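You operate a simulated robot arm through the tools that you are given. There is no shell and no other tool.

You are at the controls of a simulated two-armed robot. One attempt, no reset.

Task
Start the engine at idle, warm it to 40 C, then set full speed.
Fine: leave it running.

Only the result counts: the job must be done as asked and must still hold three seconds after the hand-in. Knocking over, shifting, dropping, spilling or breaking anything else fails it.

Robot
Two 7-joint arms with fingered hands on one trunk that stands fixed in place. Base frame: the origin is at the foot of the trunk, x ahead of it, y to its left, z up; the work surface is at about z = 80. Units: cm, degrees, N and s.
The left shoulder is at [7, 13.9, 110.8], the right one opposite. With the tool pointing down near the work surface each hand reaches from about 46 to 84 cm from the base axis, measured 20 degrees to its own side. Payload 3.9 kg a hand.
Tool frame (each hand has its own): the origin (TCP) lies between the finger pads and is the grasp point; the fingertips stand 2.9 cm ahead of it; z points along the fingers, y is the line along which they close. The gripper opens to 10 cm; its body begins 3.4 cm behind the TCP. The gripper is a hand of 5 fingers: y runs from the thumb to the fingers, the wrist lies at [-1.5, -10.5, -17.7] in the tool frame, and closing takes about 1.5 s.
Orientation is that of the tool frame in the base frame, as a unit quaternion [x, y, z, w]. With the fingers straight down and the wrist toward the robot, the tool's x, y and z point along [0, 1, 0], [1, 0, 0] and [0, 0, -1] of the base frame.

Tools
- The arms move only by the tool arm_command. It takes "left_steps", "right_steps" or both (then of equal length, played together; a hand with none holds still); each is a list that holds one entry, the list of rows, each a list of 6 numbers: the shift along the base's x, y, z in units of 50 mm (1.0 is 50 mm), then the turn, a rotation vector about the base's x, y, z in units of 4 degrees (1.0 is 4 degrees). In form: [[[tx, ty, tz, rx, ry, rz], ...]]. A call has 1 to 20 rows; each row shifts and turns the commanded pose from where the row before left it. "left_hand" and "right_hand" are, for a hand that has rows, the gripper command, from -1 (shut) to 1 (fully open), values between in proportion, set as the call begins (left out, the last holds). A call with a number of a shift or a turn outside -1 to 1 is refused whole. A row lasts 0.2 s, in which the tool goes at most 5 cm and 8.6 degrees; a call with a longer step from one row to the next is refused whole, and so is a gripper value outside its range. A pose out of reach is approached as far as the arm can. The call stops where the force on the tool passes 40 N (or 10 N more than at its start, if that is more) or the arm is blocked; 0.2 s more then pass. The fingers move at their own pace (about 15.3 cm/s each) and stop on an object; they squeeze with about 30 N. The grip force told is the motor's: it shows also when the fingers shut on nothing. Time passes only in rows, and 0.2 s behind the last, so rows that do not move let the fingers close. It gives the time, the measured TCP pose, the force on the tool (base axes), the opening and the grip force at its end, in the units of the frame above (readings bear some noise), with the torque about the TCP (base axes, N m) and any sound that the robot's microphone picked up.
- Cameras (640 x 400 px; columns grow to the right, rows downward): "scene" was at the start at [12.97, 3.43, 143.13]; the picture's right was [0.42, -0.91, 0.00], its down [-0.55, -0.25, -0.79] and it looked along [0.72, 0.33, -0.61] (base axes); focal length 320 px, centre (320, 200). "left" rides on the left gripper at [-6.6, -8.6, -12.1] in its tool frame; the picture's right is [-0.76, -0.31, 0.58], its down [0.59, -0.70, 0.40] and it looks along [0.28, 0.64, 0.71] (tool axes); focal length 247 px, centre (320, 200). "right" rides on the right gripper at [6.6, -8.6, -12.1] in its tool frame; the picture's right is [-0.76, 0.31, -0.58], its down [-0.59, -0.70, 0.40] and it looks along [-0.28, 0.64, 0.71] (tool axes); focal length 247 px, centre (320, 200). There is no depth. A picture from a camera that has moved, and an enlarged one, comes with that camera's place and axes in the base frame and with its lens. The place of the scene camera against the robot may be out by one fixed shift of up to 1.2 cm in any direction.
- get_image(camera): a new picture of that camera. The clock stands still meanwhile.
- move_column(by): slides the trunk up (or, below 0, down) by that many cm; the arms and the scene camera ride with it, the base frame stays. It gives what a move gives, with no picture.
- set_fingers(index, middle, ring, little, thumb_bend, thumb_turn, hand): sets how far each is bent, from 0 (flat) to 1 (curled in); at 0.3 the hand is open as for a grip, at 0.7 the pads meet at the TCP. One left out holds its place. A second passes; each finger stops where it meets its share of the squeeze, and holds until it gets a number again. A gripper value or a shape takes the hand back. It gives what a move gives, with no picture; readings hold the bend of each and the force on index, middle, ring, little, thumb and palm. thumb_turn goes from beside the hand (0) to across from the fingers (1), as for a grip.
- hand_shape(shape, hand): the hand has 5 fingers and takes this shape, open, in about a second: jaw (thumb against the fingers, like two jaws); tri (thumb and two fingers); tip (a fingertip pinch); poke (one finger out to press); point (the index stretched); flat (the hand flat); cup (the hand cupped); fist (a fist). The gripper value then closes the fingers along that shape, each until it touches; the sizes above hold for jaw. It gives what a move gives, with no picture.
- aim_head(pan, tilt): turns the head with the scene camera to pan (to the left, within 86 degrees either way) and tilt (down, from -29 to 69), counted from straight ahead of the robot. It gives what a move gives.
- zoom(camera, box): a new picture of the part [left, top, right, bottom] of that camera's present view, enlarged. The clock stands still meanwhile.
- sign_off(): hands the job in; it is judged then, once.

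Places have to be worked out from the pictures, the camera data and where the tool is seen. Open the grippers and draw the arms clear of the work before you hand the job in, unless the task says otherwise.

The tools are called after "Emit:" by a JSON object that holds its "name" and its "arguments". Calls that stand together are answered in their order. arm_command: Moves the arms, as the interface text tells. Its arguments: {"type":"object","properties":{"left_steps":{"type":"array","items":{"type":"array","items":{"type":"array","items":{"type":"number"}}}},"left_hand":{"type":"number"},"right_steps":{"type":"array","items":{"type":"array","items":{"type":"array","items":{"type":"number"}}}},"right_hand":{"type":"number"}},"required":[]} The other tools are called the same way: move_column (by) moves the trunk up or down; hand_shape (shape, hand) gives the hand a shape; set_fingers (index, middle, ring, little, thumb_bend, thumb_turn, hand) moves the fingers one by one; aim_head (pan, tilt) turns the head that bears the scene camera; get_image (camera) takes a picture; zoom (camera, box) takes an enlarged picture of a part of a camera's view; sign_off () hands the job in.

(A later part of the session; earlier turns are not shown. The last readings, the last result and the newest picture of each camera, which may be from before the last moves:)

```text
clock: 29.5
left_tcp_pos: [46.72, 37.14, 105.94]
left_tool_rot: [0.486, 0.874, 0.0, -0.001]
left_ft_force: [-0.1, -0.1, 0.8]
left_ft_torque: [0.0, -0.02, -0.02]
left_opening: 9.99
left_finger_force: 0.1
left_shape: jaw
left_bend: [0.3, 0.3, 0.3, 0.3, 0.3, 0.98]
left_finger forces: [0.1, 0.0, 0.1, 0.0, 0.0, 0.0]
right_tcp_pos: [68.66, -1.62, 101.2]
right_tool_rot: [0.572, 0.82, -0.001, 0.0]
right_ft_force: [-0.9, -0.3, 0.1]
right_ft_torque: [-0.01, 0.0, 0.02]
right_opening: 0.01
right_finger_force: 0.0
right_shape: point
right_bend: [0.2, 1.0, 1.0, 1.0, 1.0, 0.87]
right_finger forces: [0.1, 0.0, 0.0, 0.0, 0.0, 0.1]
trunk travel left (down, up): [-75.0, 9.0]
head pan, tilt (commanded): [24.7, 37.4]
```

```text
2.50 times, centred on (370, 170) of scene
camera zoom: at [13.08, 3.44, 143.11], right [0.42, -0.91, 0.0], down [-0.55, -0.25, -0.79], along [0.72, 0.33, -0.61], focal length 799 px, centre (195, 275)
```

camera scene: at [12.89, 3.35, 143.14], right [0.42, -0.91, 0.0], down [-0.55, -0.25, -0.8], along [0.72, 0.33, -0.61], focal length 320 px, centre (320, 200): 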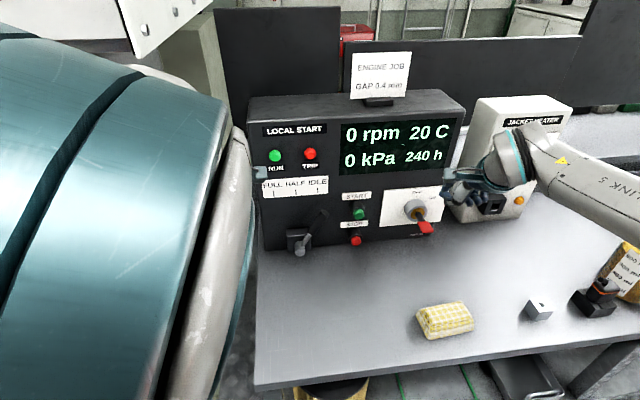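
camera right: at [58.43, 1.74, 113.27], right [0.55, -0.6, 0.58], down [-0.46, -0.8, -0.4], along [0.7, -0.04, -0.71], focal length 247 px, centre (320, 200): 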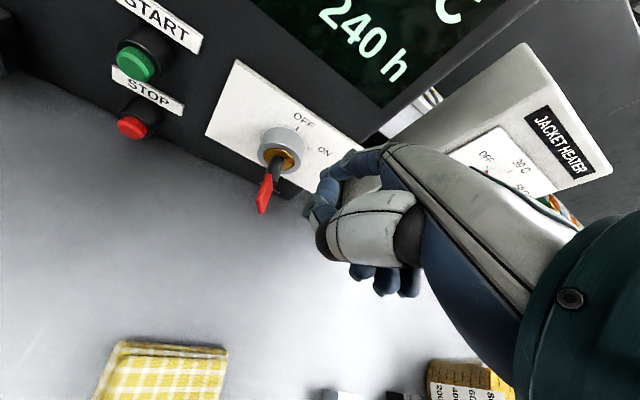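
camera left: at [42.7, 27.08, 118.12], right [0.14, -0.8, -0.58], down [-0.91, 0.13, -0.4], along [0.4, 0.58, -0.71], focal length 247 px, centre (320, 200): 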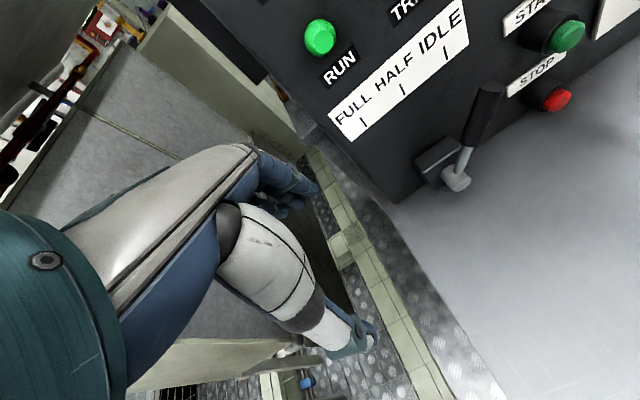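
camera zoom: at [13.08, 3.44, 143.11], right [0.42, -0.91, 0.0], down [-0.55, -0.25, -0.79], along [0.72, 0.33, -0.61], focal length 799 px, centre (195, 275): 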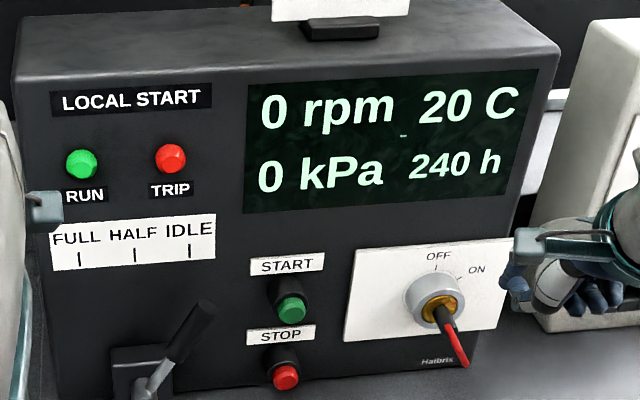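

The key holds at ON and the lever at IDLE. Now for START: I bring the right index in front of it, drawing back first, then moving left and pitching the finger about 36° forward to press along the panel's normal.

Emit:
{"name": "arm_command", "arguments": {"right_steps": [[[-0.58, 0.64, 0, 0, 0, 0], [-0.58, 0.64, 0, 0, 0, 0], [-0.58, 0.64, 0, 0, 0, 0], [0, 0.11, -0.1, 0.345, -0.938, 0], [0, 0.11, -0.1, 0.345, -0.938, 0], [0, 0.11, -0.1, 0.345, -0.938, 0], [0, 0.11, -0.1, 0.345, -0.938, 0], [0, 0.11, -0.1, 0.345, -0.938, 0], [0, 0.11, -0.1, 0.345, -0.938, 0], [0, 0.11, -0.1, 0.345, -0.938, 0], [0, 0.11, -0.1, 0.345, -0.938, 0], [0, 0.11, -0.1, 0.345, -0.938, 0], [0, 0, 0, 0, 0, 0]]]}}

Emit:
{"name": "get_image", "arguments": {"camera": "right"}}

Emit:
{"name": "get_image", "arguments": {"camera": "scene"}}

```text
clock: 32.3
left_tcp_pos: [46.62, 37.16, 106.0]
left_tool_rot: [0.486, 0.874, 0.002, -0.001]
left_ft_force: [0.0, 0.0, 0.4]
left_ft_torque: [0.02, -0.01, 0.01]
left_opening: 9.99
left_finger_force: 0.3
left_shape: jaw
left_bend: [0.3, 0.3, 0.3, 0.3, 0.3, 0.98]
left_finger forces: [0.0, 0.0, 0.0, 0.0, 0.0, 0.0]
right_tcp_pos: [59.9, 13.22, 96.77]
right_tool_rot: [0.544, 0.781, 0.253, 0.177]
right_ft_force: [-0.9, -0.3, 1.0]
right_ft_torque: [-0.01, 0.0, 0.02]
right_opening: 0.0
right_finger_force: 0.0
right_shape: point
right_bend: [0.2, 1.0, 1.0, 1.0, 1.0, 0.87]
right_finger forces: [0.1, 0.0, 0.1, 0.0, 0.0, 0.0]
trunk travel left (down, up): [-75.0, 9.0]
head pan, tilt (commanded): [24.7, 37.4]
```

```text
taken
camera right: at [44.52, 14.47, 101.44], right [0.18, -0.74, 0.65], down [-0.11, -0.67, -0.74], along [0.98, 0.06, -0.2], focal length 247 px, centre (320, 200)
```

right: 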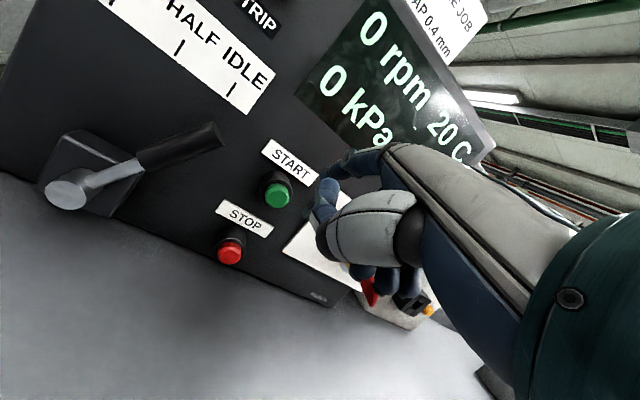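

```text
taken
camera scene: at [12.96, 3.4, 143.13], right [0.42, -0.91, 0.0], down [-0.55, -0.25, -0.79], along [0.72, 0.33, -0.61], focal length 320 px, centre (320, 200)
```

scene: 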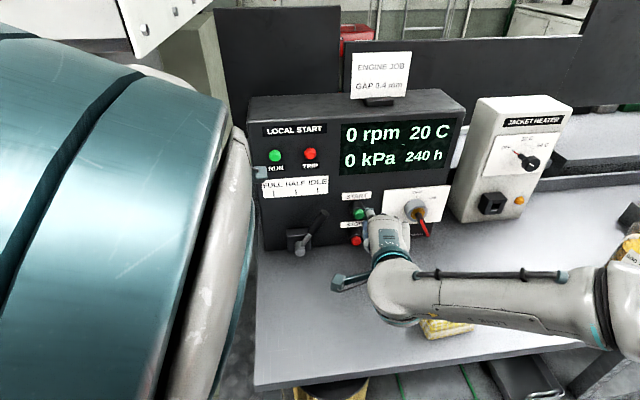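

START is confirmed at (69.9, 19.7, 93.4), and the finger points at it from slightly above. I lower the hand 5.6 cm and advance to about 2 cm from the cap.

Emit:
{"name": "arm_command", "arguments": {"right_steps": [[[0, 0, -0.38, 0, 0, 0], [0, 0, -0.38, 0, 0, 0], [0, 0, -0.36, 0, 0, 0], [0.2, 0.11, 0, 0, 0, 0], [0.2, 0.11, 0, 0, 0, 0], [0, 0, 0, 0, 0, 0]]]}}

Emit:
{"name": "get_image", "arguments": {"camera": "right"}}

Emit:
{"name": "zoom", "arguments": {"camera": "right", "box": [230, 130, 390, 260]}}

Emit:
{"name": "zoom", "arguments": {"camera": "scene", "box": [320, 180, 440, 260]}}

```text
clock: 33.7
left_tcp_pos: [46.75, 37.28, 106.01]
left_tool_rot: [0.486, 0.874, 0.002, -0.001]
left_ft_force: [0.2, 0.5, -0.1]
left_ft_torque: [0.01, -0.01, -0.01]
left_opening: 10.02
left_finger_force: 0.1
left_shape: jaw
left_bend: [0.3, 0.3, 0.3, 0.3, 0.3, 0.98]
left_finger forces: [0.0, 0.0, 0.0, 0.1, 0.0, 0.0]
right_tcp_pos: [61.91, 14.18, 91.25]
right_tool_rot: [0.545, 0.779, 0.253, 0.177]
right_ft_force: [-0.3, -0.4, -0.4]
right_ft_torque: [-0.03, 0.0, -0.01]
right_opening: 0.0
right_finger_force: 0.2
right_shape: point
right_bend: [0.2, 1.0, 1.0, 1.0, 1.0, 0.87]
right_finger forces: [0.1, 0.0, 0.0, 0.0, 0.0, 0.0]
trunk travel left (down, up): [-75.0, 9.0]
head pan, tilt (commanded): [24.7, 37.4]
```

```text
taken
camera right: at [46.46, 15.52, 95.93], right [0.18, -0.74, 0.65], down [-0.11, -0.67, -0.74], along [0.98, 0.06, -0.2], focal length 247 px, centre (320, 200)
```

right: 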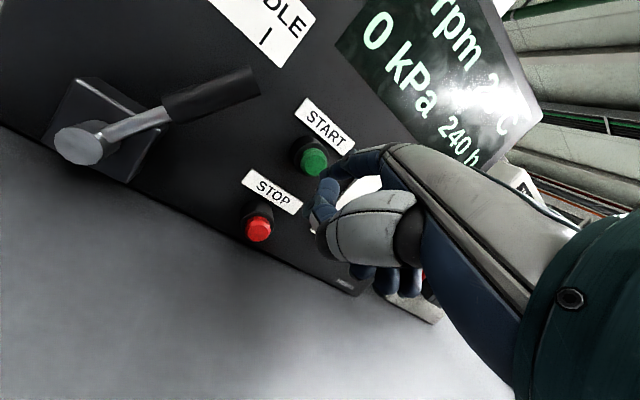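

```text
3.08 times, centred on (310, 195) of right
camera zoom: at [46.46, 15.52, 95.93], right [0.18, -0.74, 0.65], down [-0.11, -0.67, -0.74], along [0.98, 0.06, -0.2], focal length 760 px, centre (351, 215)
```

zoom: 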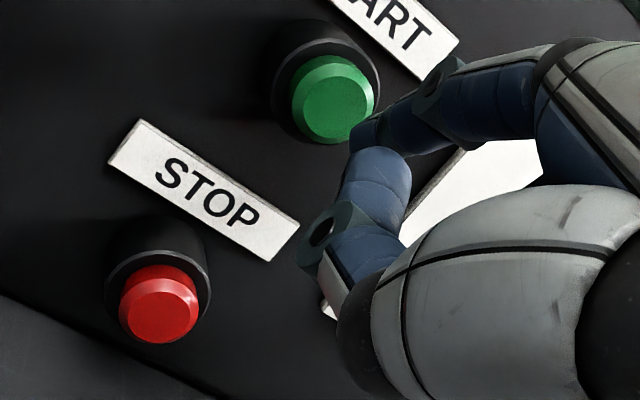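

```text
5.00 times, centred on (380, 220) of scene
camera zoom: at [12.96, 3.42, 143.13], right [0.42, -0.91, 0.0], down [-0.55, -0.25, -0.79], along [0.72, 0.33, -0.61], focal length 1599 px, centre (20, 100)
```

zoom: 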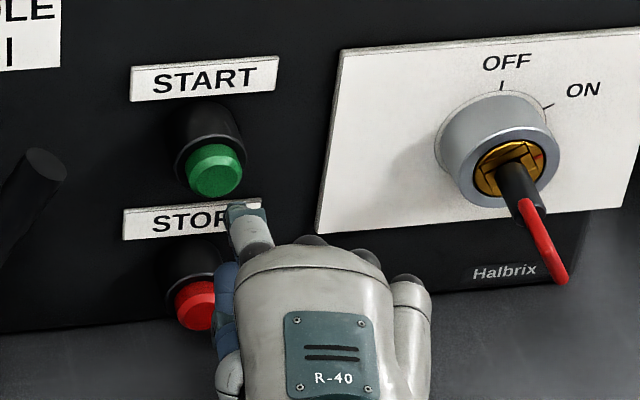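

The fingertip is at about (67.4, 18.0, 93.5), in line with the START cap and roughly 2.2 cm short of it, well above STOP. I advance 2 cm along the panel normal.

Emit:
{"name": "arm_command", "arguments": {"right_steps": [[[0.064, 0.049, 0, 0, 0, 0], [0.064, 0.049, 0, 0, 0, 0], [0.064, 0.049, 0, 0, 0, 0], [0.064, 0.049, 0, 0, 0, 0], [0.064, 0.049, 0, 0, 0, 0], [0, 0, 0, 0, 0, 0]]]}}

Emit:
{"name": "zoom", "arguments": {"camera": "right", "box": [230, 100, 390, 230]}}

```text
clock: 35.1
left_tcp_pos: [46.58, 37.06, 105.95]
left_tool_rot: [0.486, 0.874, 0.002, 0.0]
left_ft_force: [0.4, -0.2, 0.4]
left_ft_torque: [0.02, -0.02, 0.01]
left_opening: 9.99
left_finger_force: 0.0
left_shape: jaw
left_bend: [0.3, 0.3, 0.3, 0.3, 0.3, 0.98]
left_finger forces: [0.0, 0.0, 0.0, 0.0, 0.0, 0.0]
right_tcp_pos: [63.42, 15.56, 91.27]
right_tool_rot: [0.544, 0.78, 0.253, 0.176]
right_ft_force: [0.3, 0.4, 0.5]
right_ft_torque: [0.01, -0.04, 0.03]
right_opening: 0.01
right_finger_force: 0.0
right_shape: point
right_bend: [0.2, 1.0, 1.0, 1.0, 1.0, 0.87]
right_finger forces: [0.1, 0.1, 0.0, 0.1, 0.0, 0.0]
trunk travel left (down, up): [-75.0, 9.0]
head pan, tilt (commanded): [24.7, 37.4]
```

```text
3.08 times, centred on (310, 165) of right
camera zoom: at [48.07, 16.83, 95.9], right [0.18, -0.74, 0.65], down [-0.11, -0.67, -0.74], along [0.98, 0.06, -0.2], focal length 760 px, centre (351, 308)
```

zoom: 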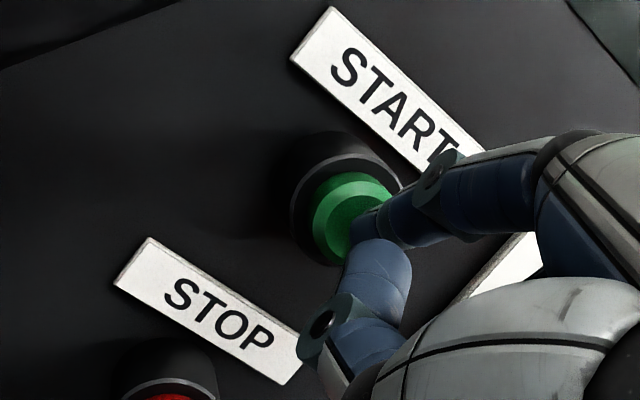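

The fingertip now overlaps the START cap with no contact yet. I press on in 0.3 cm steps and watch the force, sound and display.

Emit:
{"name": "arm_command", "arguments": {"right_steps": [[[0.049, 0.034, 0.02, 0, 0, 0], [0.049, 0.034, 0.02, 0, 0, 0], [0, 0, 0, 0, 0, 0]]]}}

Emit:
{"name": "zoom", "arguments": {"camera": "scene", "box": [250, 90, 490, 250]}}

```text
clock: 35.9
left_tcp_pos: [46.65, 37.13, 106.07]
left_tool_rot: [0.486, 0.874, 0.001, 0.0]
left_ft_force: [0.1, 0.0, 0.5]
left_ft_torque: [0.0, -0.04, 0.0]
left_opening: 10.02
left_finger_force: 0.0
left_shape: jaw
left_bend: [0.3, 0.3, 0.3, 0.3, 0.3, 0.98]
left_finger forces: [0.1, 0.0, 0.1, 0.0, 0.1, 0.1]
right_tcp_pos: [64.04, 15.79, 91.53]
right_tool_rot: [0.544, 0.78, 0.253, 0.177]
right_ft_force: [-1.1, -1.4, 0.1]
right_ft_torque: [0.0, 0.04, -0.01]
right_opening: 9.32
right_finger_force: 0.1
right_shape: point
right_bend: [0.2, 1.0, 1.0, 1.0, 1.0, 0.87]
right_finger forces: [1.3, 0.1, 0.1, 0.0, 0.0, 0.0]
trunk travel left (down, up): [-75.0, 9.0]
head pan, tilt (commanded): [24.7, 37.4]
```

```text
2.50 times, centred on (370, 170) of scene
camera zoom: at [12.96, 3.41, 143.13], right [0.42, -0.91, 0.0], down [-0.55, -0.25, -0.79], along [0.72, 0.33, -0.61], focal length 799 px, centre (195, 275)
```

zoom: 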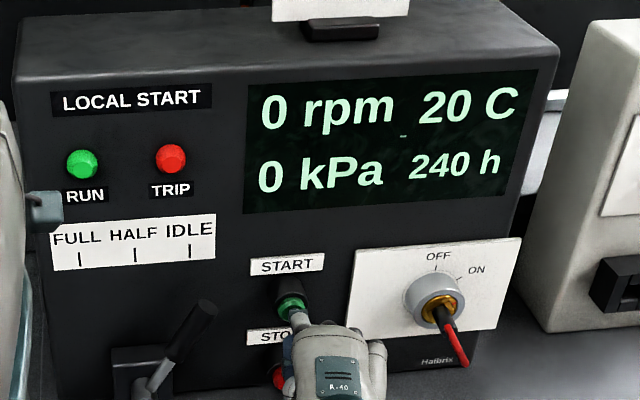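

First contact, at 1.3 N. I press 0.6 cm further and hold briefly.

Emit:
{"name": "arm_command", "arguments": {"right_steps": [[[0.051, 0.032, 0, 0, 0, 0], [0.051, 0.032, 0, 0, 0, 0], [0, 0, 0, 0, 0, 0], [0, 0, 0, 0, 0, 0]]]}}

Emit:
{"name": "zoom", "arguments": {"camera": "scene", "box": [250, 90, 490, 250]}}

```text
clock: 36.9
left_tcp_pos: [46.55, 37.23, 106.03]
left_tool_rot: [0.485, 0.874, 0.002, 0.0]
left_ft_force: [-1.4, 0.8, 0.0]
left_ft_torque: [0.0, -0.01, 0.01]
left_opening: 9.97
left_finger_force: 0.1
left_shape: jaw
left_bend: [0.3, 0.3, 0.3, 0.3, 0.3, 0.98]
left_finger forces: [0.0, 0.0, 0.0, 0.0, 0.0, 0.0]
right_tcp_pos: [64.38, 16.15, 91.52]
right_tool_rot: [0.545, 0.78, 0.253, 0.178]
right_ft_force: [-5.2, -2.8, 0.5]
right_ft_torque: [0.14, -0.19, 0.01]
right_opening: 9.32
right_finger_force: 0.1
right_shape: point
right_bend: [0.21, 1.0, 1.0, 1.0, 1.0, 0.87]
right_finger forces: [5.6, 0.1, 0.1, 0.0, 0.0, 0.0]
trunk travel left (down, up): [-75.0, 9.0]
head pan, tilt (commanded): [24.7, 37.4]
heard: click
```

```text
2.50 times, centred on (370, 170) of scene
camera zoom: at [12.84, 3.36, 143.14], right [0.42, -0.91, 0.0], down [-0.55, -0.25, -0.8], along [0.72, 0.33, -0.61], focal length 799 px, centre (195, 275)
```

zoom: 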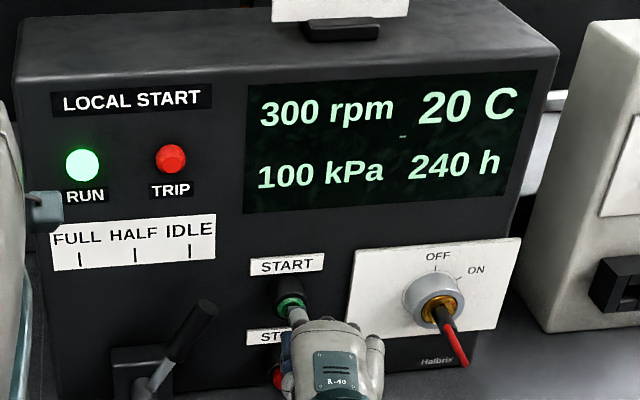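

A click, the RUN lamp is lit, and the display reads 300 rpm at 100 kPa, so the engine has started. I withdraw the finger straight back along the panel normal.

Emit:
{"name": "arm_command", "arguments": {"right_steps": [[[-0.1, -0.065, 0, 0, 0, 0], [-0.3, -0.19, 0, 0, 0, 0], [-0.5, -0.3, 0, 0, 0, 0], [-0.5, -0.3, 0.2, 0, 0, 0], [0, 0, 0, 0, 0, 0]]]}}

Emit:
{"name": "zoom", "arguments": {"camera": "scene", "box": [250, 90, 490, 250]}}

```text
clock: 38.1
left_tcp_pos: [46.71, 37.11, 105.96]
left_tool_rot: [0.486, 0.874, 0.001, -0.001]
left_ft_force: [0.9, 1.2, -0.1]
left_ft_torque: [0.02, 0.0, 0.02]
left_opening: 9.97
left_finger_force: 0.0
left_shape: jaw
left_bend: [0.3, 0.3, 0.3, 0.3, 0.3, 0.98]
left_finger forces: [0.0, 0.1, 0.0, 0.0, 0.0, 0.0]
right_tcp_pos: [57.54, 11.85, 92.38]
right_tool_rot: [0.545, 0.78, 0.252, 0.177]
right_ft_force: [-1.0, -0.7, -0.5]
right_ft_torque: [0.01, 0.03, 0.02]
right_opening: 9.3
right_finger_force: 0.1
right_shape: point
right_bend: [0.2, 1.0, 1.0, 1.0, 1.0, 0.87]
right_finger forces: [0.0, 0.0, 0.1, 0.1, 0.1, 0.1]
trunk travel left (down, up): [-75.0, 9.0]
head pan, tilt (commanded): [24.7, 37.4]
```

```text
2.50 times, centred on (370, 170) of scene
camera zoom: at [13.06, 3.45, 143.12], right [0.42, -0.91, 0.0], down [-0.55, -0.25, -0.79], along [0.72, 0.33, -0.61], focal length 799 px, centre (195, 275)
```

zoom: 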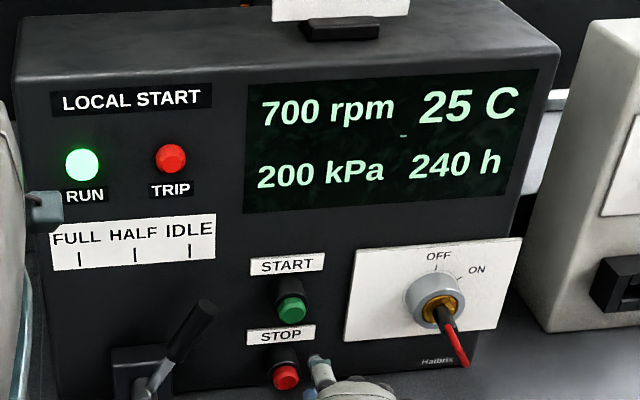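

The engine idles at 700 rpm and the temperature has reached 25 C. I shape the left hand to point, then bring it over to the right side of the lever while the right arm backs away and levels out.

Emit:
{"name": "hand_shape", "arguments": {"shape": "point", "hand": "left"}}

Emit:
{"name": "arm_command", "arguments": {"right_steps": [[[-0.145, -0.533, 0.325, -0.345, 0.938, 0], [-0.145, -0.533, 0.325, -0.345, 0.938, 0], [-0.145, -0.533, 0.325, -0.345, 0.938, 0], [-0.145, -0.533, 0.325, -0.345, 0.938, 0], [-0.145, -0.533, 0.325, -0.345, 0.938, 0], [-0.145, -0.533, 0.325, -0.345, 0.938, 0]]], "left_steps": [[[0.1, -0.45, 0.05, 0, 0, 0], [0.1, -0.45, 0.05, 0, 0, 0], [0.1, -0.45, 0.05, 0, 0, 0], [0.1, -0.45, 0.05, 0, 0, 0], [0.1, -0.45, 0.05, 0, 0, 0], [0.1, -0.45, 0.05, 0, 0, 0]]]}}

Emit:
{"name": "get_image", "arguments": {"camera": "scene"}}

Emit:
{"name": "get_image", "arguments": {"camera": "left"}}

```text
clock: 39.0
left_tcp_pos: [46.72, 37.22, 105.98]
left_tool_rot: [0.485, 0.874, 0.001, 0.0]
left_ft_force: [-0.5, 0.4, 0.4]
left_ft_torque: [0.0, -0.02, 0.02]
left_opening: 9.28
left_finger_force: 0.0
left_shape: point
left_bend: [0.2, 1.0, 1.0, 1.0, 1.0, 0.87]
left_finger forces: [0.0, 0.0, 0.0, 0.0, 0.1, 0.1]
right_tcp_pos: [57.49, 11.83, 92.44]
right_tool_rot: [0.544, 0.78, 0.253, 0.177]
right_ft_force: [0.0, 0.1, -0.4]
right_ft_torque: [-0.01, 0.01, -0.03]
right_opening: 9.31
right_finger_force: 0.1
right_shape: point
right_bend: [0.2, 1.0, 1.0, 1.0, 1.0, 0.87]
right_finger forces: [0.0, 0.0, 0.0, 0.1, 0.1, 0.1]
trunk travel left (down, up): [-75.0, 9.0]
head pan, tilt (commanded): [24.7, 37.4]
```

```text
clock: 40.4
left_tcp_pos: [53.18, 25.95, 105.45]
left_tool_rot: [0.481, 0.877, -0.008, 0.004]
left_ft_force: [-0.5, -0.5, 0.7]
left_ft_torque: [0.01, 0.0, -0.01]
left_opening: 9.32
left_finger_force: 0.2
left_shape: point
left_bend: [0.2, 1.0, 1.0, 1.0, 1.0, 0.87]
left_finger forces: [0.0, 0.0, 0.1, 0.0, 0.1, 0.1]
left hand out of reach, approached as far as the arm can: row 1, 2, 3, 4, 5, 6
right_tcp_pos: [53.11, -4.11, 102.15]
right_tool_rot: [0.569, 0.816, 0.086, 0.058]
right_ft_force: [-0.5, -0.3, -0.7]
right_ft_torque: [0.02, -0.03, -0.01]
right_opening: 9.32
right_finger_force: 0.0
right_shape: point
right_bend: [0.2, 1.0, 1.0, 1.0, 1.0, 0.87]
right_finger forces: [0.0, 0.0, 0.0, 0.1, 0.0, 0.0]
trunk travel left (down, up): [-75.0, 9.0]
head pan, tilt (commanded): [24.7, 37.4]
```

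```text
taken
camera scene: at [12.89, 3.29, 143.14], right [0.42, -0.91, 0.0], down [-0.55, -0.25, -0.8], along [0.72, 0.33, -0.61], focal length 320 px, centre (320, 200)
```

scene: 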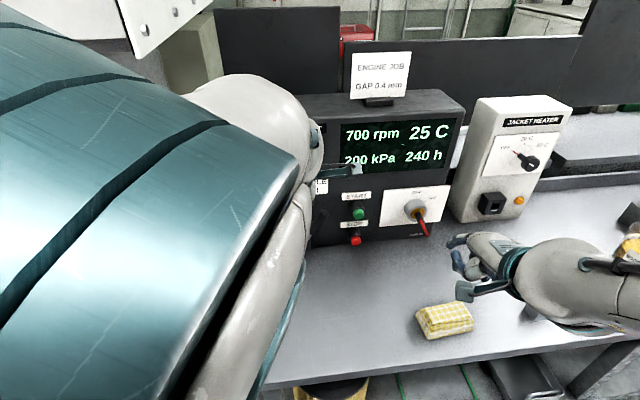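

```text
taken
camera left: at [49.4, 16.09, 117.78], right [0.15, -0.81, -0.56], down [-0.91, 0.11, -0.4], along [0.39, 0.57, -0.72], focal length 247 px, centre (320, 200)
```

left: 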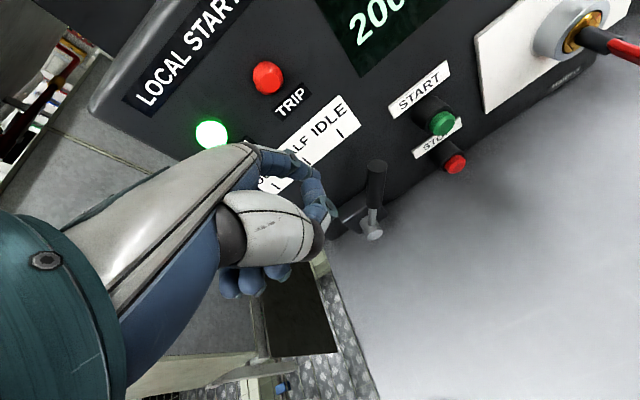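

The left arm ran into its reach limit with the squared heading, although it moved most of the way; the temperature reads 25 C at idle. I turn the left hand back to the 20° heading to free the wrist while the right arm finishes levelling.

Emit:
{"name": "arm_command", "arguments": {"left_steps": [[[0, 0, 0.1, 0, 0, -0.73], [0, 0, 0.1, 0, 0, -0.73], [0, 0, 0.1, 0, 0, -0.73], [0, 0, 0.1, 0, 0, -0.73]]], "right_steps": [[[-0.145, -0.533, 0.325, -0.345, 0.938, 0], [-0.145, -0.533, 0.325, -0.345, 0.938, 0], [-0.145, -0.533, 0.325, -0.345, 0.938, 0], [0, 0, 0, 0, 0, 0]]]}}

Emit:
{"name": "get_image", "arguments": {"camera": "scene"}}

```text
clock: 41.4
left_tcp_pos: [53.72, 26.07, 107.51]
left_tool_rot: [0.572, 0.82, -0.008, 0.009]
left_ft_force: [-0.2, 0.3, 1.1]
left_ft_torque: [0.0, -0.02, -0.01]
left_opening: 9.33
left_finger_force: 0.1
left_shape: point
left_bend: [0.2, 1.0, 1.0, 1.0, 1.0, 0.87]
left_finger forces: [0.0, 0.0, 0.0, 0.1, 0.1, 0.1]
left hand out of reach, approached as far as the arm can: row 2
right_tcp_pos: [50.82, -10.55, 106.53]
right_tool_rot: [0.572, 0.82, -0.001, 0.0]
right_ft_force: [0.4, 0.2, -0.2]
right_ft_torque: [0.0, -0.01, -0.02]
right_opening: 9.3
right_finger_force: 0.0
right_shape: point
right_bend: [0.2, 1.0, 1.0, 1.0, 1.0, 0.87]
right_finger forces: [0.0, 0.0, 0.1, 0.1, 0.0, 0.0]
right hand out of reach, approached as far as the arm can: row 1
trunk travel left (down, up): [-75.0, 9.0]
head pan, tilt (commanded): [24.7, 37.4]
```

```text
taken
camera scene: at [12.97, 3.57, 143.12], right [0.42, -0.91, 0.0], down [-0.55, -0.26, -0.79], along [0.72, 0.33, -0.61], focal length 320 px, centre (320, 200)
```

scene: 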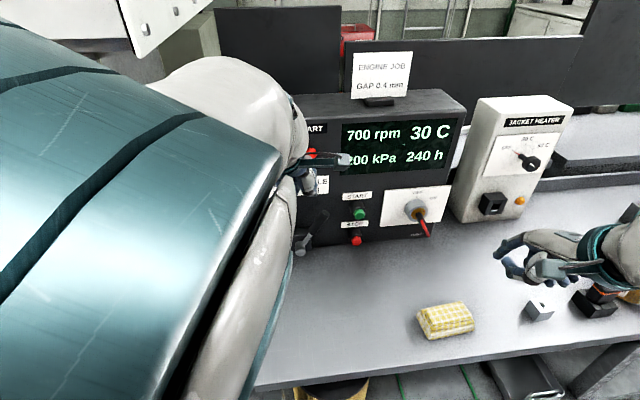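

The temperature is up to 30 C and still climbing at idle. I bring the left index above the spot just right of the lever tip, staying above it.

Emit:
{"name": "arm_command", "arguments": {"left_steps": [[[0.39, -0.24, -0.1, 0, 0, 0], [0.39, -0.24, -0.1, 0, 0, 0], [0.38, -0.24, -0.1, 0, 0, 0], [0, 0, 0, 0, 0, 0]]]}}

Emit:
{"name": "get_image", "arguments": {"camera": "left"}}

Emit:
{"name": "get_image", "arguments": {"camera": "scene"}}

```text
clock: 42.4
left_tcp_pos: [59.43, 22.61, 106.15]
left_tool_rot: [0.57, 0.821, -0.005, 0.009]
left_ft_force: [-0.1, -0.1, 0.3]
left_ft_torque: [-0.01, 0.0, -0.02]
left_opening: 9.29
left_finger_force: 0.0
left_shape: point
left_bend: [0.2, 1.0, 1.0, 1.0, 1.0, 0.87]
left_finger forces: [0.1, 0.1, 0.0, 0.1, 0.0, 0.0]
right_tcp_pos: [50.77, -10.71, 106.37]
right_tool_rot: [0.572, 0.821, 0.0, 0.0]
right_ft_force: [-0.6, 0.4, 0.1]
right_ft_torque: [0.02, 0.0, 0.0]
right_opening: 9.35
right_finger_force: 0.1
right_shape: point
right_bend: [0.2, 1.0, 1.0, 1.0, 1.0, 0.87]
right_finger forces: [0.1, 0.1, 0.0, 0.1, 0.0, 0.1]
trunk travel left (down, up): [-75.0, 9.0]
head pan, tilt (commanded): [24.7, 37.4]
```

```text
taken
camera left: at [53.46, 13.63, 118.62], right [-0.02, -0.83, -0.56], down [-0.86, 0.3, -0.41], along [0.51, 0.48, -0.72], focal length 247 px, centre (320, 200)
```

left: 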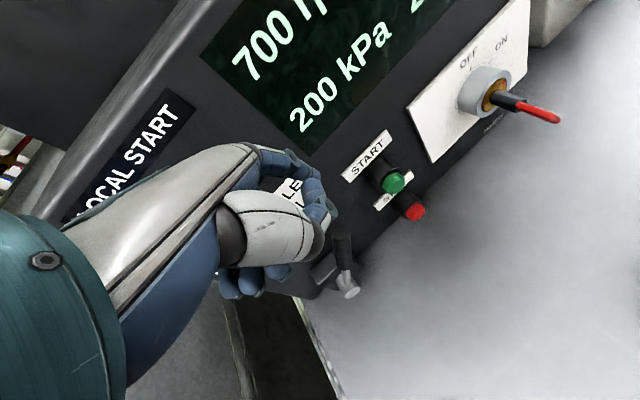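

```text
taken
camera scene: at [12.94, 3.46, 143.13], right [0.42, -0.91, 0.0], down [-0.55, -0.25, -0.79], along [0.72, 0.33, -0.61], focal length 320 px, centre (320, 200)
```

scene: 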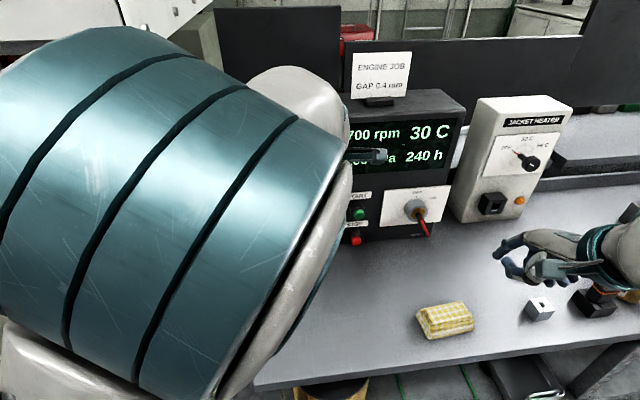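

The lever tip is again measured at about (64.1, 25.9, 96), and the index tip is at about (66.1, 23.3, 104), to its right. I lower the hand 9.5 cm so the finger hangs beside the lever's right side, short of contact.

Emit:
{"name": "arm_command", "arguments": {"left_steps": [[[0, 0, -0.48, 0, 0, 0], [0, 0, -0.48, 0, 0, 0], [0, 0, -0.48, 0, 0, 0], [0, 0, -0.46, 0, 0, 0], [0, 0, 0, 0, 0, 0]]]}}

Emit:
{"name": "get_image", "arguments": {"camera": "left"}}

Emit:
{"name": "zoom", "arguments": {"camera": "left", "box": [200, 100, 440, 300]}}

Emit:
{"name": "get_image", "arguments": {"camera": "scene"}}

```text
clock: 43.6
left_tcp_pos: [59.31, 22.44, 96.27]
left_tool_rot: [0.572, 0.82, 0.001, 0.0]
left_ft_force: [0.0, -0.9, 1.1]
left_ft_torque: [0.03, -0.01, -0.01]
left_opening: 9.31
left_finger_force: 0.0
left_shape: point
left_bend: [0.2, 1.0, 1.0, 1.0, 1.0, 0.87]
left_finger forces: [0.0, 0.1, 0.0, 0.1, 0.0, 0.0]
right_tcp_pos: [50.77, -10.71, 106.38]
right_tool_rot: [0.572, 0.82, 0.0, 0.0]
right_ft_force: [0.5, 0.0, 0.2]
right_ft_torque: [0.01, 0.03, 0.01]
right_opening: 9.32
right_finger_force: 0.1
right_shape: point
right_bend: [0.2, 1.0, 1.0, 1.0, 1.0, 0.87]
right_finger forces: [0.1, 0.0, 0.0, 0.0, 0.1, 0.0]
trunk travel left (down, up): [-75.0, 9.0]
head pan, tilt (commanded): [24.7, 37.4]
```

```text
taken
camera left: at [53.42, 13.31, 108.41], right [-0.03, -0.81, -0.58], down [-0.86, 0.31, -0.4], along [0.5, 0.49, -0.71], focal length 247 px, centre (320, 200)
```

left: 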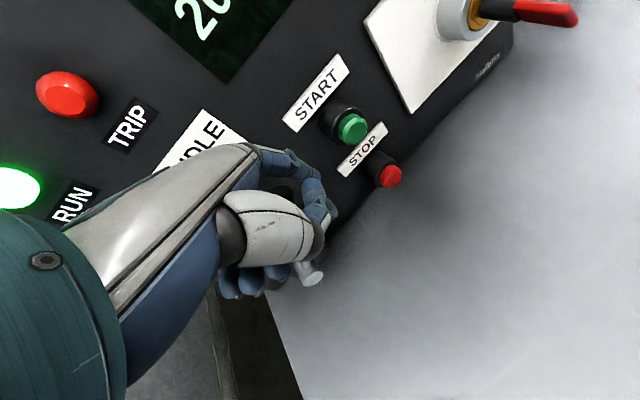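

```text
2.00 times, centred on (320, 200) of left
camera zoom: at [53.42, 13.31, 108.41], right [-0.03, -0.81, -0.58], down [-0.86, 0.31, -0.4], along [0.5, 0.49, -0.71], focal length 494 px, centre (320, 200)
```

zoom: 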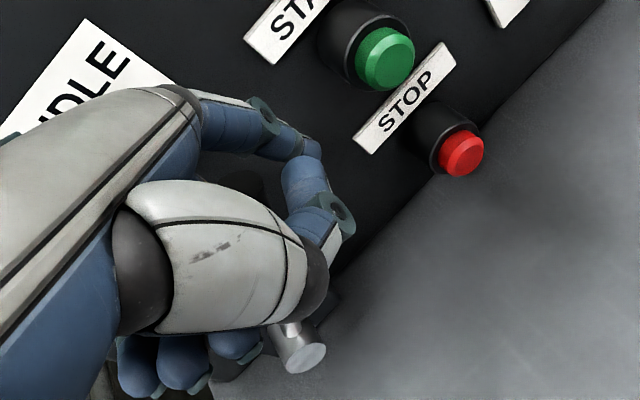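

```text
taken
camera scene: at [12.91, 3.41, 143.13], right [0.42, -0.91, 0.0], down [-0.55, -0.25, -0.8], along [0.72, 0.33, -0.61], focal length 320 px, centre (320, 200)
```

scene: 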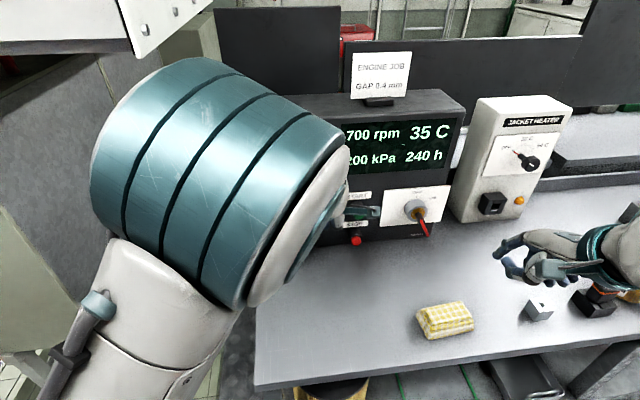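

35 C and rising about 2 C per second, in display steps of 5. The finger hangs free about 1.2 cm right of the lever, so I wait here before touching it.

Emit:
{"name": "arm_command", "arguments": {"left_steps": [[[0, 0, 0, 0, 0, 0], [0, 0, 0, 0, 0, 0], [0, 0, 0, 0, 0, 0], [0, 0, 0, 0, 0, 0], [0, 0, 0, 0, 0, 0], [0, 0, 0, 0, 0, 0], [0, 0, 0, 0, 0, 0], [0, 0, 0, 0, 0, 0], [0, 0, 0, 0, 0, 0], [0, 0, 0, 0, 0, 0], [0, 0, 0, 0, 0, 0], [0, 0, 0, 0, 0, 0]]]}}

Emit:
{"name": "zoom", "arguments": {"camera": "scene", "box": [330, 100, 470, 250]}}

```text
clock: 46.2
left_tcp_pos: [59.37, 22.4, 96.23]
left_tool_rot: [0.572, 0.82, 0.001, 0.0]
left_ft_force: [0.1, 0.8, -0.7]
left_ft_torque: [0.02, 0.0, 0.01]
left_opening: 9.33
left_finger_force: 0.0
left_shape: point
left_bend: [0.2, 1.0, 1.0, 1.0, 1.0, 0.87]
left_finger forces: [0.0, 0.0, 0.0, 0.0, 0.0, 0.0]
right_tcp_pos: [50.9, -10.69, 106.41]
right_tool_rot: [0.572, 0.82, 0.0, 0.0]
right_ft_force: [-0.5, -0.7, 0.6]
right_ft_torque: [-0.01, 0.0, -0.03]
right_opening: 9.32
right_finger_force: 0.1
right_shape: point
right_bend: [0.2, 1.0, 1.0, 1.0, 1.0, 0.87]
right_finger forces: [0.1, 0.0, 0.0, 0.0, 0.0, 0.0]
trunk travel left (down, up): [-75.0, 9.0]
head pan, tilt (commanded): [24.7, 37.4]
```

```text
2.67 times, centred on (400, 175) of scene
camera zoom: at [12.97, 3.43, 143.13], right [0.42, -0.91, 0.0], down [-0.55, -0.25, -0.79], along [0.72, 0.33, -0.61], focal length 853 px, centre (107, 267)
```

zoom: 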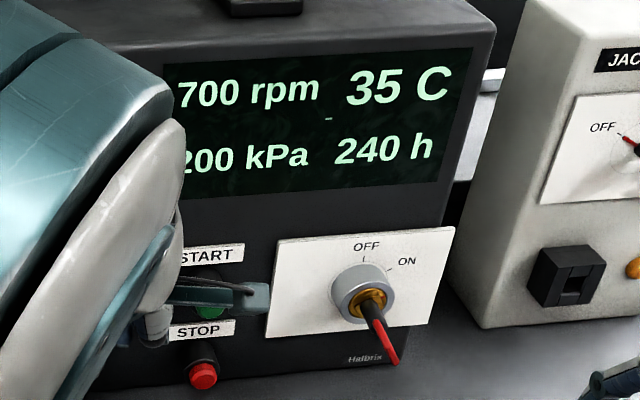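

It still reads 35 C, so I keep waiting with both hands still.

Emit:
{"name": "arm_command", "arguments": {"left_steps": [[[0, 0, 0, 0, 0, 0], [0, 0, 0, 0, 0, 0], [0, 0, 0, 0, 0, 0], [0, 0, 0, 0, 0, 0], [0, 0, 0, 0, 0, 0], [0, 0, 0, 0, 0, 0], [0, 0, 0, 0, 0, 0], [0, 0, 0, 0, 0, 0], [0, 0, 0, 0, 0, 0], [0, 0, 0, 0, 0, 0]]]}}

Emit:
{"name": "zoom", "arguments": {"camera": "scene", "box": [330, 100, 470, 250]}}

```text
clock: 48.4
left_tcp_pos: [59.35, 22.37, 96.3]
left_tool_rot: [0.572, 0.82, 0.001, -0.001]
left_ft_force: [0.0, -0.5, -0.2]
left_ft_torque: [-0.02, -0.02, 0.03]
left_opening: 9.27
left_finger_force: 0.1
left_shape: point
left_bend: [0.2, 1.0, 1.0, 1.0, 1.0, 0.87]
left_finger forces: [0.1, 0.0, 0.1, 0.1, 0.1, 0.0]
right_tcp_pos: [50.76, -10.69, 106.38]
right_tool_rot: [0.572, 0.82, 0.0, 0.0]
right_ft_force: [0.5, -0.3, 0.5]
right_ft_torque: [0.01, 0.02, 0.02]
right_opening: 9.32
right_finger_force: 0.0
right_shape: point
right_bend: [0.2, 1.0, 1.0, 1.0, 1.0, 0.87]
right_finger forces: [0.1, 0.1, 0.1, 0.0, 0.1, 0.0]
trunk travel left (down, up): [-75.0, 9.0]
head pan, tilt (commanded): [24.7, 37.4]
```

```text
2.67 times, centred on (400, 175) of scene
camera zoom: at [12.97, 3.43, 143.13], right [0.42, -0.91, 0.0], down [-0.55, -0.25, -0.79], along [0.72, 0.33, -0.61], focal length 853 px, centre (107, 267)
```

zoom: 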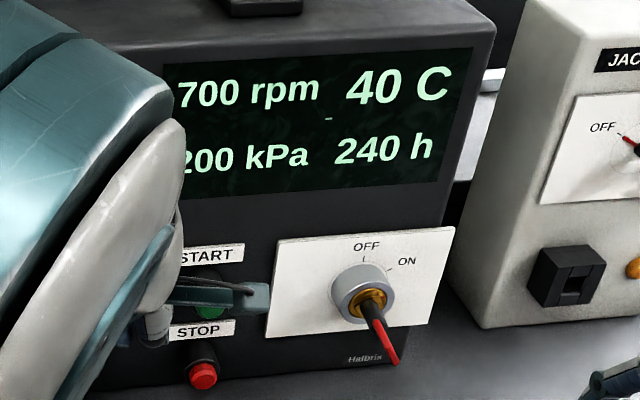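

The display has just changed to 40 C. Since it steps in fives and may round up, I wait a little longer to be sure the engine is truly at 40 C.

Emit:
{"name": "arm_command", "arguments": {"left_steps": [[[0, 0, 0, 0, 0, 0], [0, 0, 0, 0, 0, 0], [0, 0, 0, 0, 0, 0], [0, 0, 0, 0, 0, 0], [0, 0, 0, 0, 0, 0], [0, 0, 0, 0, 0, 0], [0, 0, 0, 0, 0, 0], [0, 0, 0, 0, 0, 0], [0, 0, 0, 0, 0, 0], [0, 0, 0, 0, 0, 0]]]}}

Emit:
{"name": "zoom", "arguments": {"camera": "scene", "box": [330, 100, 470, 250]}}

```text
clock: 50.6
left_tcp_pos: [59.35, 22.36, 96.36]
left_tool_rot: [0.572, 0.82, 0.001, 0.0]
left_ft_force: [0.3, -0.2, -0.8]
left_ft_torque: [-0.01, 0.01, -0.01]
left_opening: 9.31
left_finger_force: 0.1
left_shape: point
left_bend: [0.2, 1.0, 1.0, 1.0, 1.0, 0.87]
left_finger forces: [0.1, 0.0, 0.1, 0.1, 0.1, 0.0]
right_tcp_pos: [50.85, -10.64, 106.4]
right_tool_rot: [0.572, 0.82, 0.0, 0.0]
right_ft_force: [-0.6, -0.8, 0.6]
right_ft_torque: [-0.01, 0.0, -0.01]
right_opening: 9.3
right_finger_force: 0.1
right_shape: point
right_bend: [0.2, 1.0, 1.0, 1.0, 1.0, 0.87]
right_finger forces: [0.0, 0.0, 0.0, 0.0, 0.0, 0.0]
trunk travel left (down, up): [-75.0, 9.0]
head pan, tilt (commanded): [24.7, 37.4]
```

```text
2.67 times, centred on (400, 175) of scene
camera zoom: at [12.97, 3.43, 143.13], right [0.42, -0.91, 0.0], down [-0.55, -0.25, -0.79], along [0.72, 0.33, -0.61], focal length 853 px, centre (107, 267)
```

zoom: 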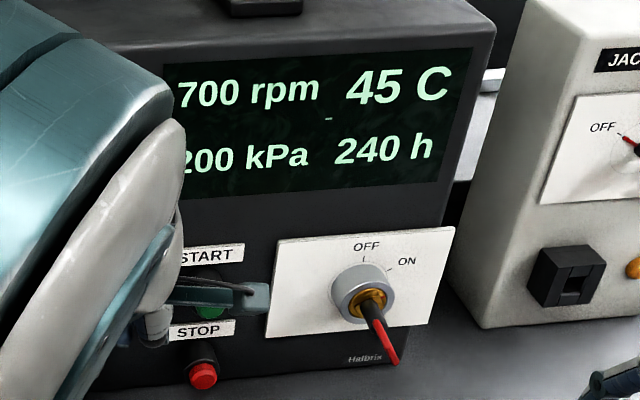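

It now reads 45 C, so the engine is definitely past 40 C at idle. I push the lever left in 1 cm steps.

Emit:
{"name": "arm_command", "arguments": {"left_steps": [[[-0.106, 0.17, 0, 0, 0, 0], [-0.106, 0.17, 0, 0, 0, 0], [-0.106, 0.17, 0, 0, 0, 0], [-0.106, 0.17, 0, 0, 0, 0], [0, 0, 0, 0, 0, 0]]]}}

Emit:
{"name": "zoom", "arguments": {"camera": "left", "box": [200, 80, 440, 300]}}

Emit:
{"name": "get_image", "arguments": {"camera": "scene"}}

```text
clock: 51.8
left_tcp_pos: [57.22, 25.66, 96.37]
left_tool_rot: [0.572, 0.82, 0.001, -0.001]
left_ft_force: [-0.8, -1.7, -0.1]
left_ft_torque: [0.04, 0.01, -0.07]
left_opening: 9.3
left_finger_force: 0.1
left_shape: point
left_bend: [0.2, 1.0, 1.0, 1.0, 1.0, 0.87]
left_finger forces: [1.3, 0.0, 0.0, 0.1, 0.0, 0.0]
right_tcp_pos: [50.78, -10.75, 106.36]
right_tool_rot: [0.572, 0.82, 0.0, 0.0]
right_ft_force: [0.1, 0.2, 0.3]
right_ft_torque: [-0.03, 0.03, 0.03]
right_opening: 9.33
right_finger_force: 0.1
right_shape: point
right_bend: [0.2, 1.0, 1.0, 1.0, 1.0, 0.87]
right_finger forces: [0.1, 0.0, 0.0, 0.0, 0.0, 0.1]
trunk travel left (down, up): [-75.0, 9.0]
head pan, tilt (commanded): [24.7, 37.4]
```

```text
1.82 times, centred on (320, 190) of left
camera zoom: at [51.36, 16.64, 108.43], right [-0.03, -0.81, -0.58], down [-0.86, 0.31, -0.4], along [0.5, 0.49, -0.71], focal length 449 px, centre (320, 218)
```

zoom: 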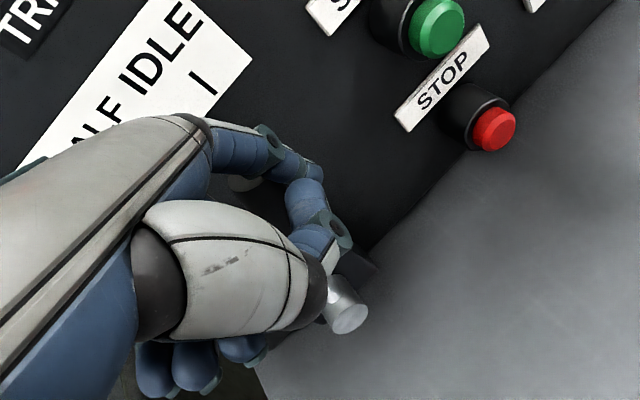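

```text
taken
camera scene: at [12.98, 3.35, 143.12], right [0.42, -0.91, 0.0], down [-0.55, -0.25, -0.79], along [0.72, 0.33, -0.61], focal length 320 px, centre (320, 200)
```

scene: 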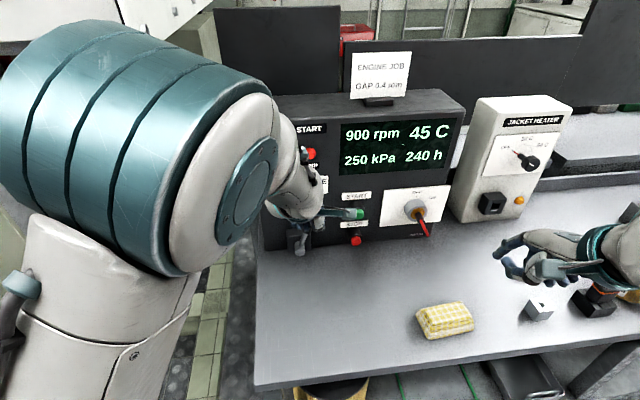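

The lever is following the finger and the speed has risen to 900 rpm. I keep pushing left.

Emit:
{"name": "arm_command", "arguments": {"left_steps": [[[-0.106, 0.17, 0, 0, 0, 0], [-0.106, 0.17, 0, 0, 0, 0], [-0.106, 0.17, 0, 0, 0, 0], [-0.106, 0.17, 0, 0, 0, 0], [0, 0, 0, 0, 0, 0]]]}}

Emit:
{"name": "zoom", "arguments": {"camera": "left", "box": [200, 80, 440, 300]}}

Emit:
{"name": "get_image", "arguments": {"camera": "scene"}}

```text
clock: 53.0
left_tcp_pos: [55.14, 29.05, 96.3]
left_tool_rot: [0.572, 0.82, 0.001, 0.0]
left_ft_force: [0.1, -0.4, 1.1]
left_ft_torque: [-0.01, -0.03, -0.07]
left_opening: 0.01
left_finger_force: 0.1
left_shape: point
left_bend: [0.2, 1.0, 1.0, 1.0, 1.0, 0.87]
left_finger forces: [0.9, 0.0, 0.0, 0.0, 0.0, 0.1]
right_tcp_pos: [50.87, -10.72, 106.56]
right_tool_rot: [0.572, 0.82, 0.0, 0.001]
right_ft_force: [-0.1, -0.3, 1.0]
right_ft_torque: [-0.03, -0.04, -0.02]
right_opening: 9.28
right_finger_force: 0.2
right_shape: point
right_bend: [0.2, 1.0, 1.0, 1.0, 1.0, 0.87]
right_finger forces: [0.0, 0.0, 0.0, 0.0, 0.0, 0.0]
trunk travel left (down, up): [-75.0, 9.0]
head pan, tilt (commanded): [24.7, 37.4]
```

```text
1.82 times, centred on (320, 190) of left
camera zoom: at [49.28, 19.91, 108.52], right [-0.03, -0.81, -0.58], down [-0.86, 0.31, -0.4], along [0.5, 0.49, -0.71], focal length 449 px, centre (320, 218)
```

zoom: 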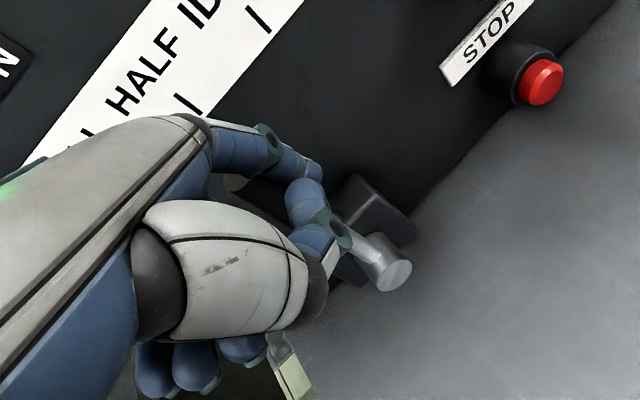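

```text
taken
camera scene: at [12.97, 3.37, 143.13], right [0.42, -0.91, 0.0], down [-0.55, -0.25, -0.79], along [0.72, 0.33, -0.61], focal length 320 px, centre (320, 200)
```

scene: 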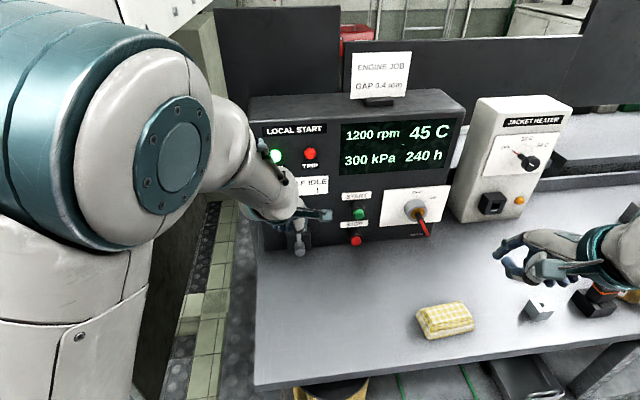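

1200 rpm now, with the lever about upright at HALF. I push another 3 cm.

Emit:
{"name": "arm_command", "arguments": {"left_steps": [[[-0.106, 0.17, 0, 0, 0, 0], [-0.106, 0.17, 0, 0, 0, 0], [-0.106, 0.17, 0, 0, 0, 0], [0, 0, 0, 0, 0, 0]]]}}

Emit:
{"name": "zoom", "arguments": {"camera": "left", "box": [200, 80, 440, 300]}}

Emit:
{"name": "get_image", "arguments": {"camera": "scene"}}

```text
clock: 54.0
left_tcp_pos: [53.63, 31.7, 96.34]
left_tool_rot: [0.572, 0.82, 0.002, 0.0]
left_ft_force: [0.4, -0.8, -0.9]
left_ft_torque: [-0.04, 0.04, -0.04]
left_opening: 0.0
left_finger_force: 0.2
left_shape: point
left_bend: [0.2, 1.0, 1.0, 1.0, 1.0, 0.87]
left_finger forces: [0.6, 0.0, 0.0, 0.0, 0.0, 0.1]
right_tcp_pos: [50.79, -10.71, 106.42]
right_tool_rot: [0.572, 0.82, -0.001, 0.0]
right_ft_force: [0.2, 0.3, 0.4]
right_ft_torque: [0.01, 0.01, -0.04]
right_opening: 9.31
right_finger_force: 0.0
right_shape: point
right_bend: [0.2, 1.0, 1.0, 1.0, 1.0, 0.87]
right_finger forces: [0.0, 0.0, 0.0, 0.0, 0.0, 0.1]
trunk travel left (down, up): [-75.0, 9.0]
head pan, tilt (commanded): [24.7, 37.4]
```

```text
1.82 times, centred on (320, 190) of left
camera zoom: at [47.69, 22.52, 108.47], right [-0.03, -0.81, -0.58], down [-0.86, 0.31, -0.4], along [0.5, 0.49, -0.71], focal length 449 px, centre (320, 218)
```

zoom: 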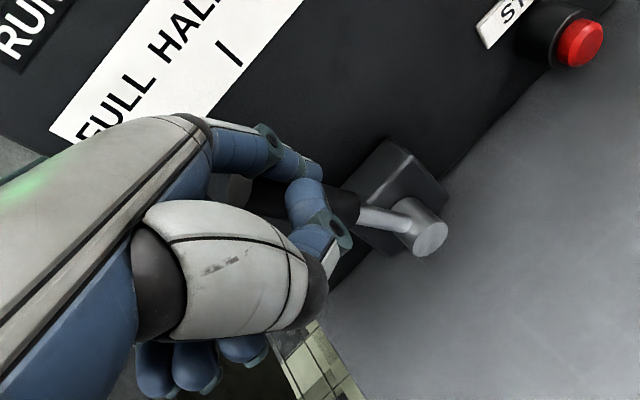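

```text
taken
camera scene: at [12.99, 3.39, 143.13], right [0.42, -0.91, 0.0], down [-0.55, -0.25, -0.79], along [0.72, 0.33, -0.61], focal length 320 px, centre (320, 200)
```

scene: 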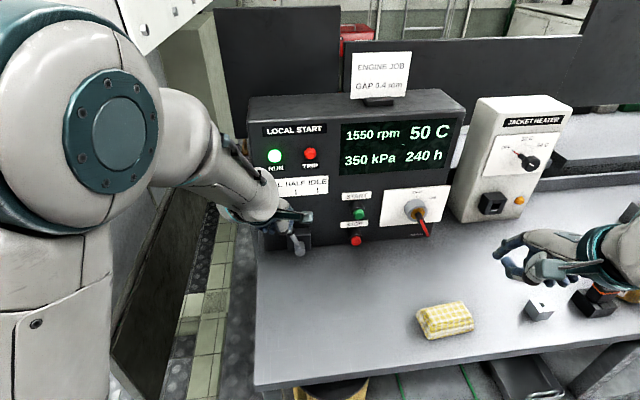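

1550 rpm and climbing, with the lever following. I push about 1.5 cm more towards FULL in finer steps.

Emit:
{"name": "arm_command", "arguments": {"left_steps": [[[-0.064, 0.102, 0, 0, 0, 0], [-0.064, 0.102, 0, 0, 0, 0], [-0.032, 0.051, 0, 0, 0, 0], [0, 0, 0, 0, 0, 0]]]}}

Emit:
{"name": "zoom", "arguments": {"camera": "left", "box": [200, 80, 440, 300]}}

Emit:
{"name": "zoom", "arguments": {"camera": "scene", "box": [240, 90, 480, 270]}}

```text
clock: 55.0
left_tcp_pos: [52.62, 32.95, 96.3]
left_tool_rot: [0.572, 0.82, 0.001, 0.0]
left_ft_force: [0.2, -0.3, -0.1]
left_ft_torque: [0.02, 0.0, -0.06]
left_opening: 0.0
left_finger_force: 0.2
left_shape: point
left_bend: [0.2, 1.0, 1.0, 1.0, 1.0, 0.87]
left_finger forces: [0.8, 0.0, 0.0, 0.0, 0.0, 0.0]
right_tcp_pos: [50.72, -10.8, 106.33]
right_tool_rot: [0.572, 0.82, -0.001, 0.0]
right_ft_force: [0.2, 0.4, 0.6]
right_ft_torque: [0.02, 0.01, 0.0]
right_opening: 9.29
right_finger_force: 0.0
right_shape: point
right_bend: [0.2, 1.0, 1.0, 1.0, 1.0, 0.87]
right_finger forces: [0.0, 0.0, 0.1, 0.0, 0.0, 0.1]
trunk travel left (down, up): [-75.0, 9.0]
head pan, tilt (commanded): [24.7, 37.4]
```

```text
1.82 times, centred on (320, 190) of left
camera zoom: at [46.88, 23.8, 108.54], right [-0.03, -0.82, -0.58], down [-0.86, 0.31, -0.4], along [0.5, 0.49, -0.71], focal length 449 px, centre (320, 218)
```

zoom: 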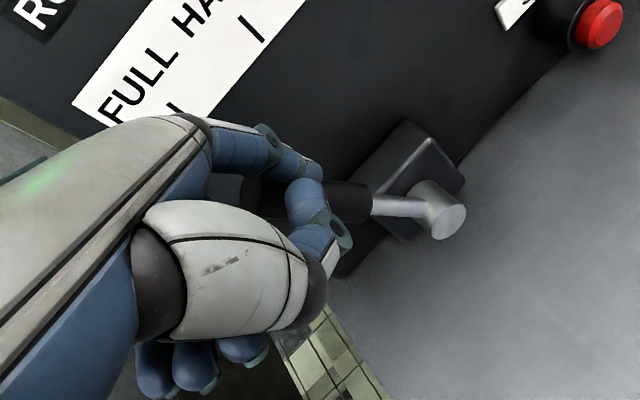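

```text
2.22 times, centred on (360, 180) of scene
camera zoom: at [12.98, 3.41, 143.13], right [0.42, -0.91, 0.0], down [-0.55, -0.25, -0.79], along [0.72, 0.33, -0.61], focal length 710 px, centre (231, 244)
```

zoom: 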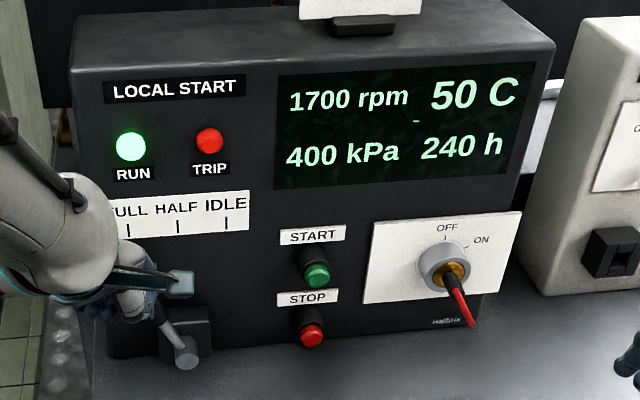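

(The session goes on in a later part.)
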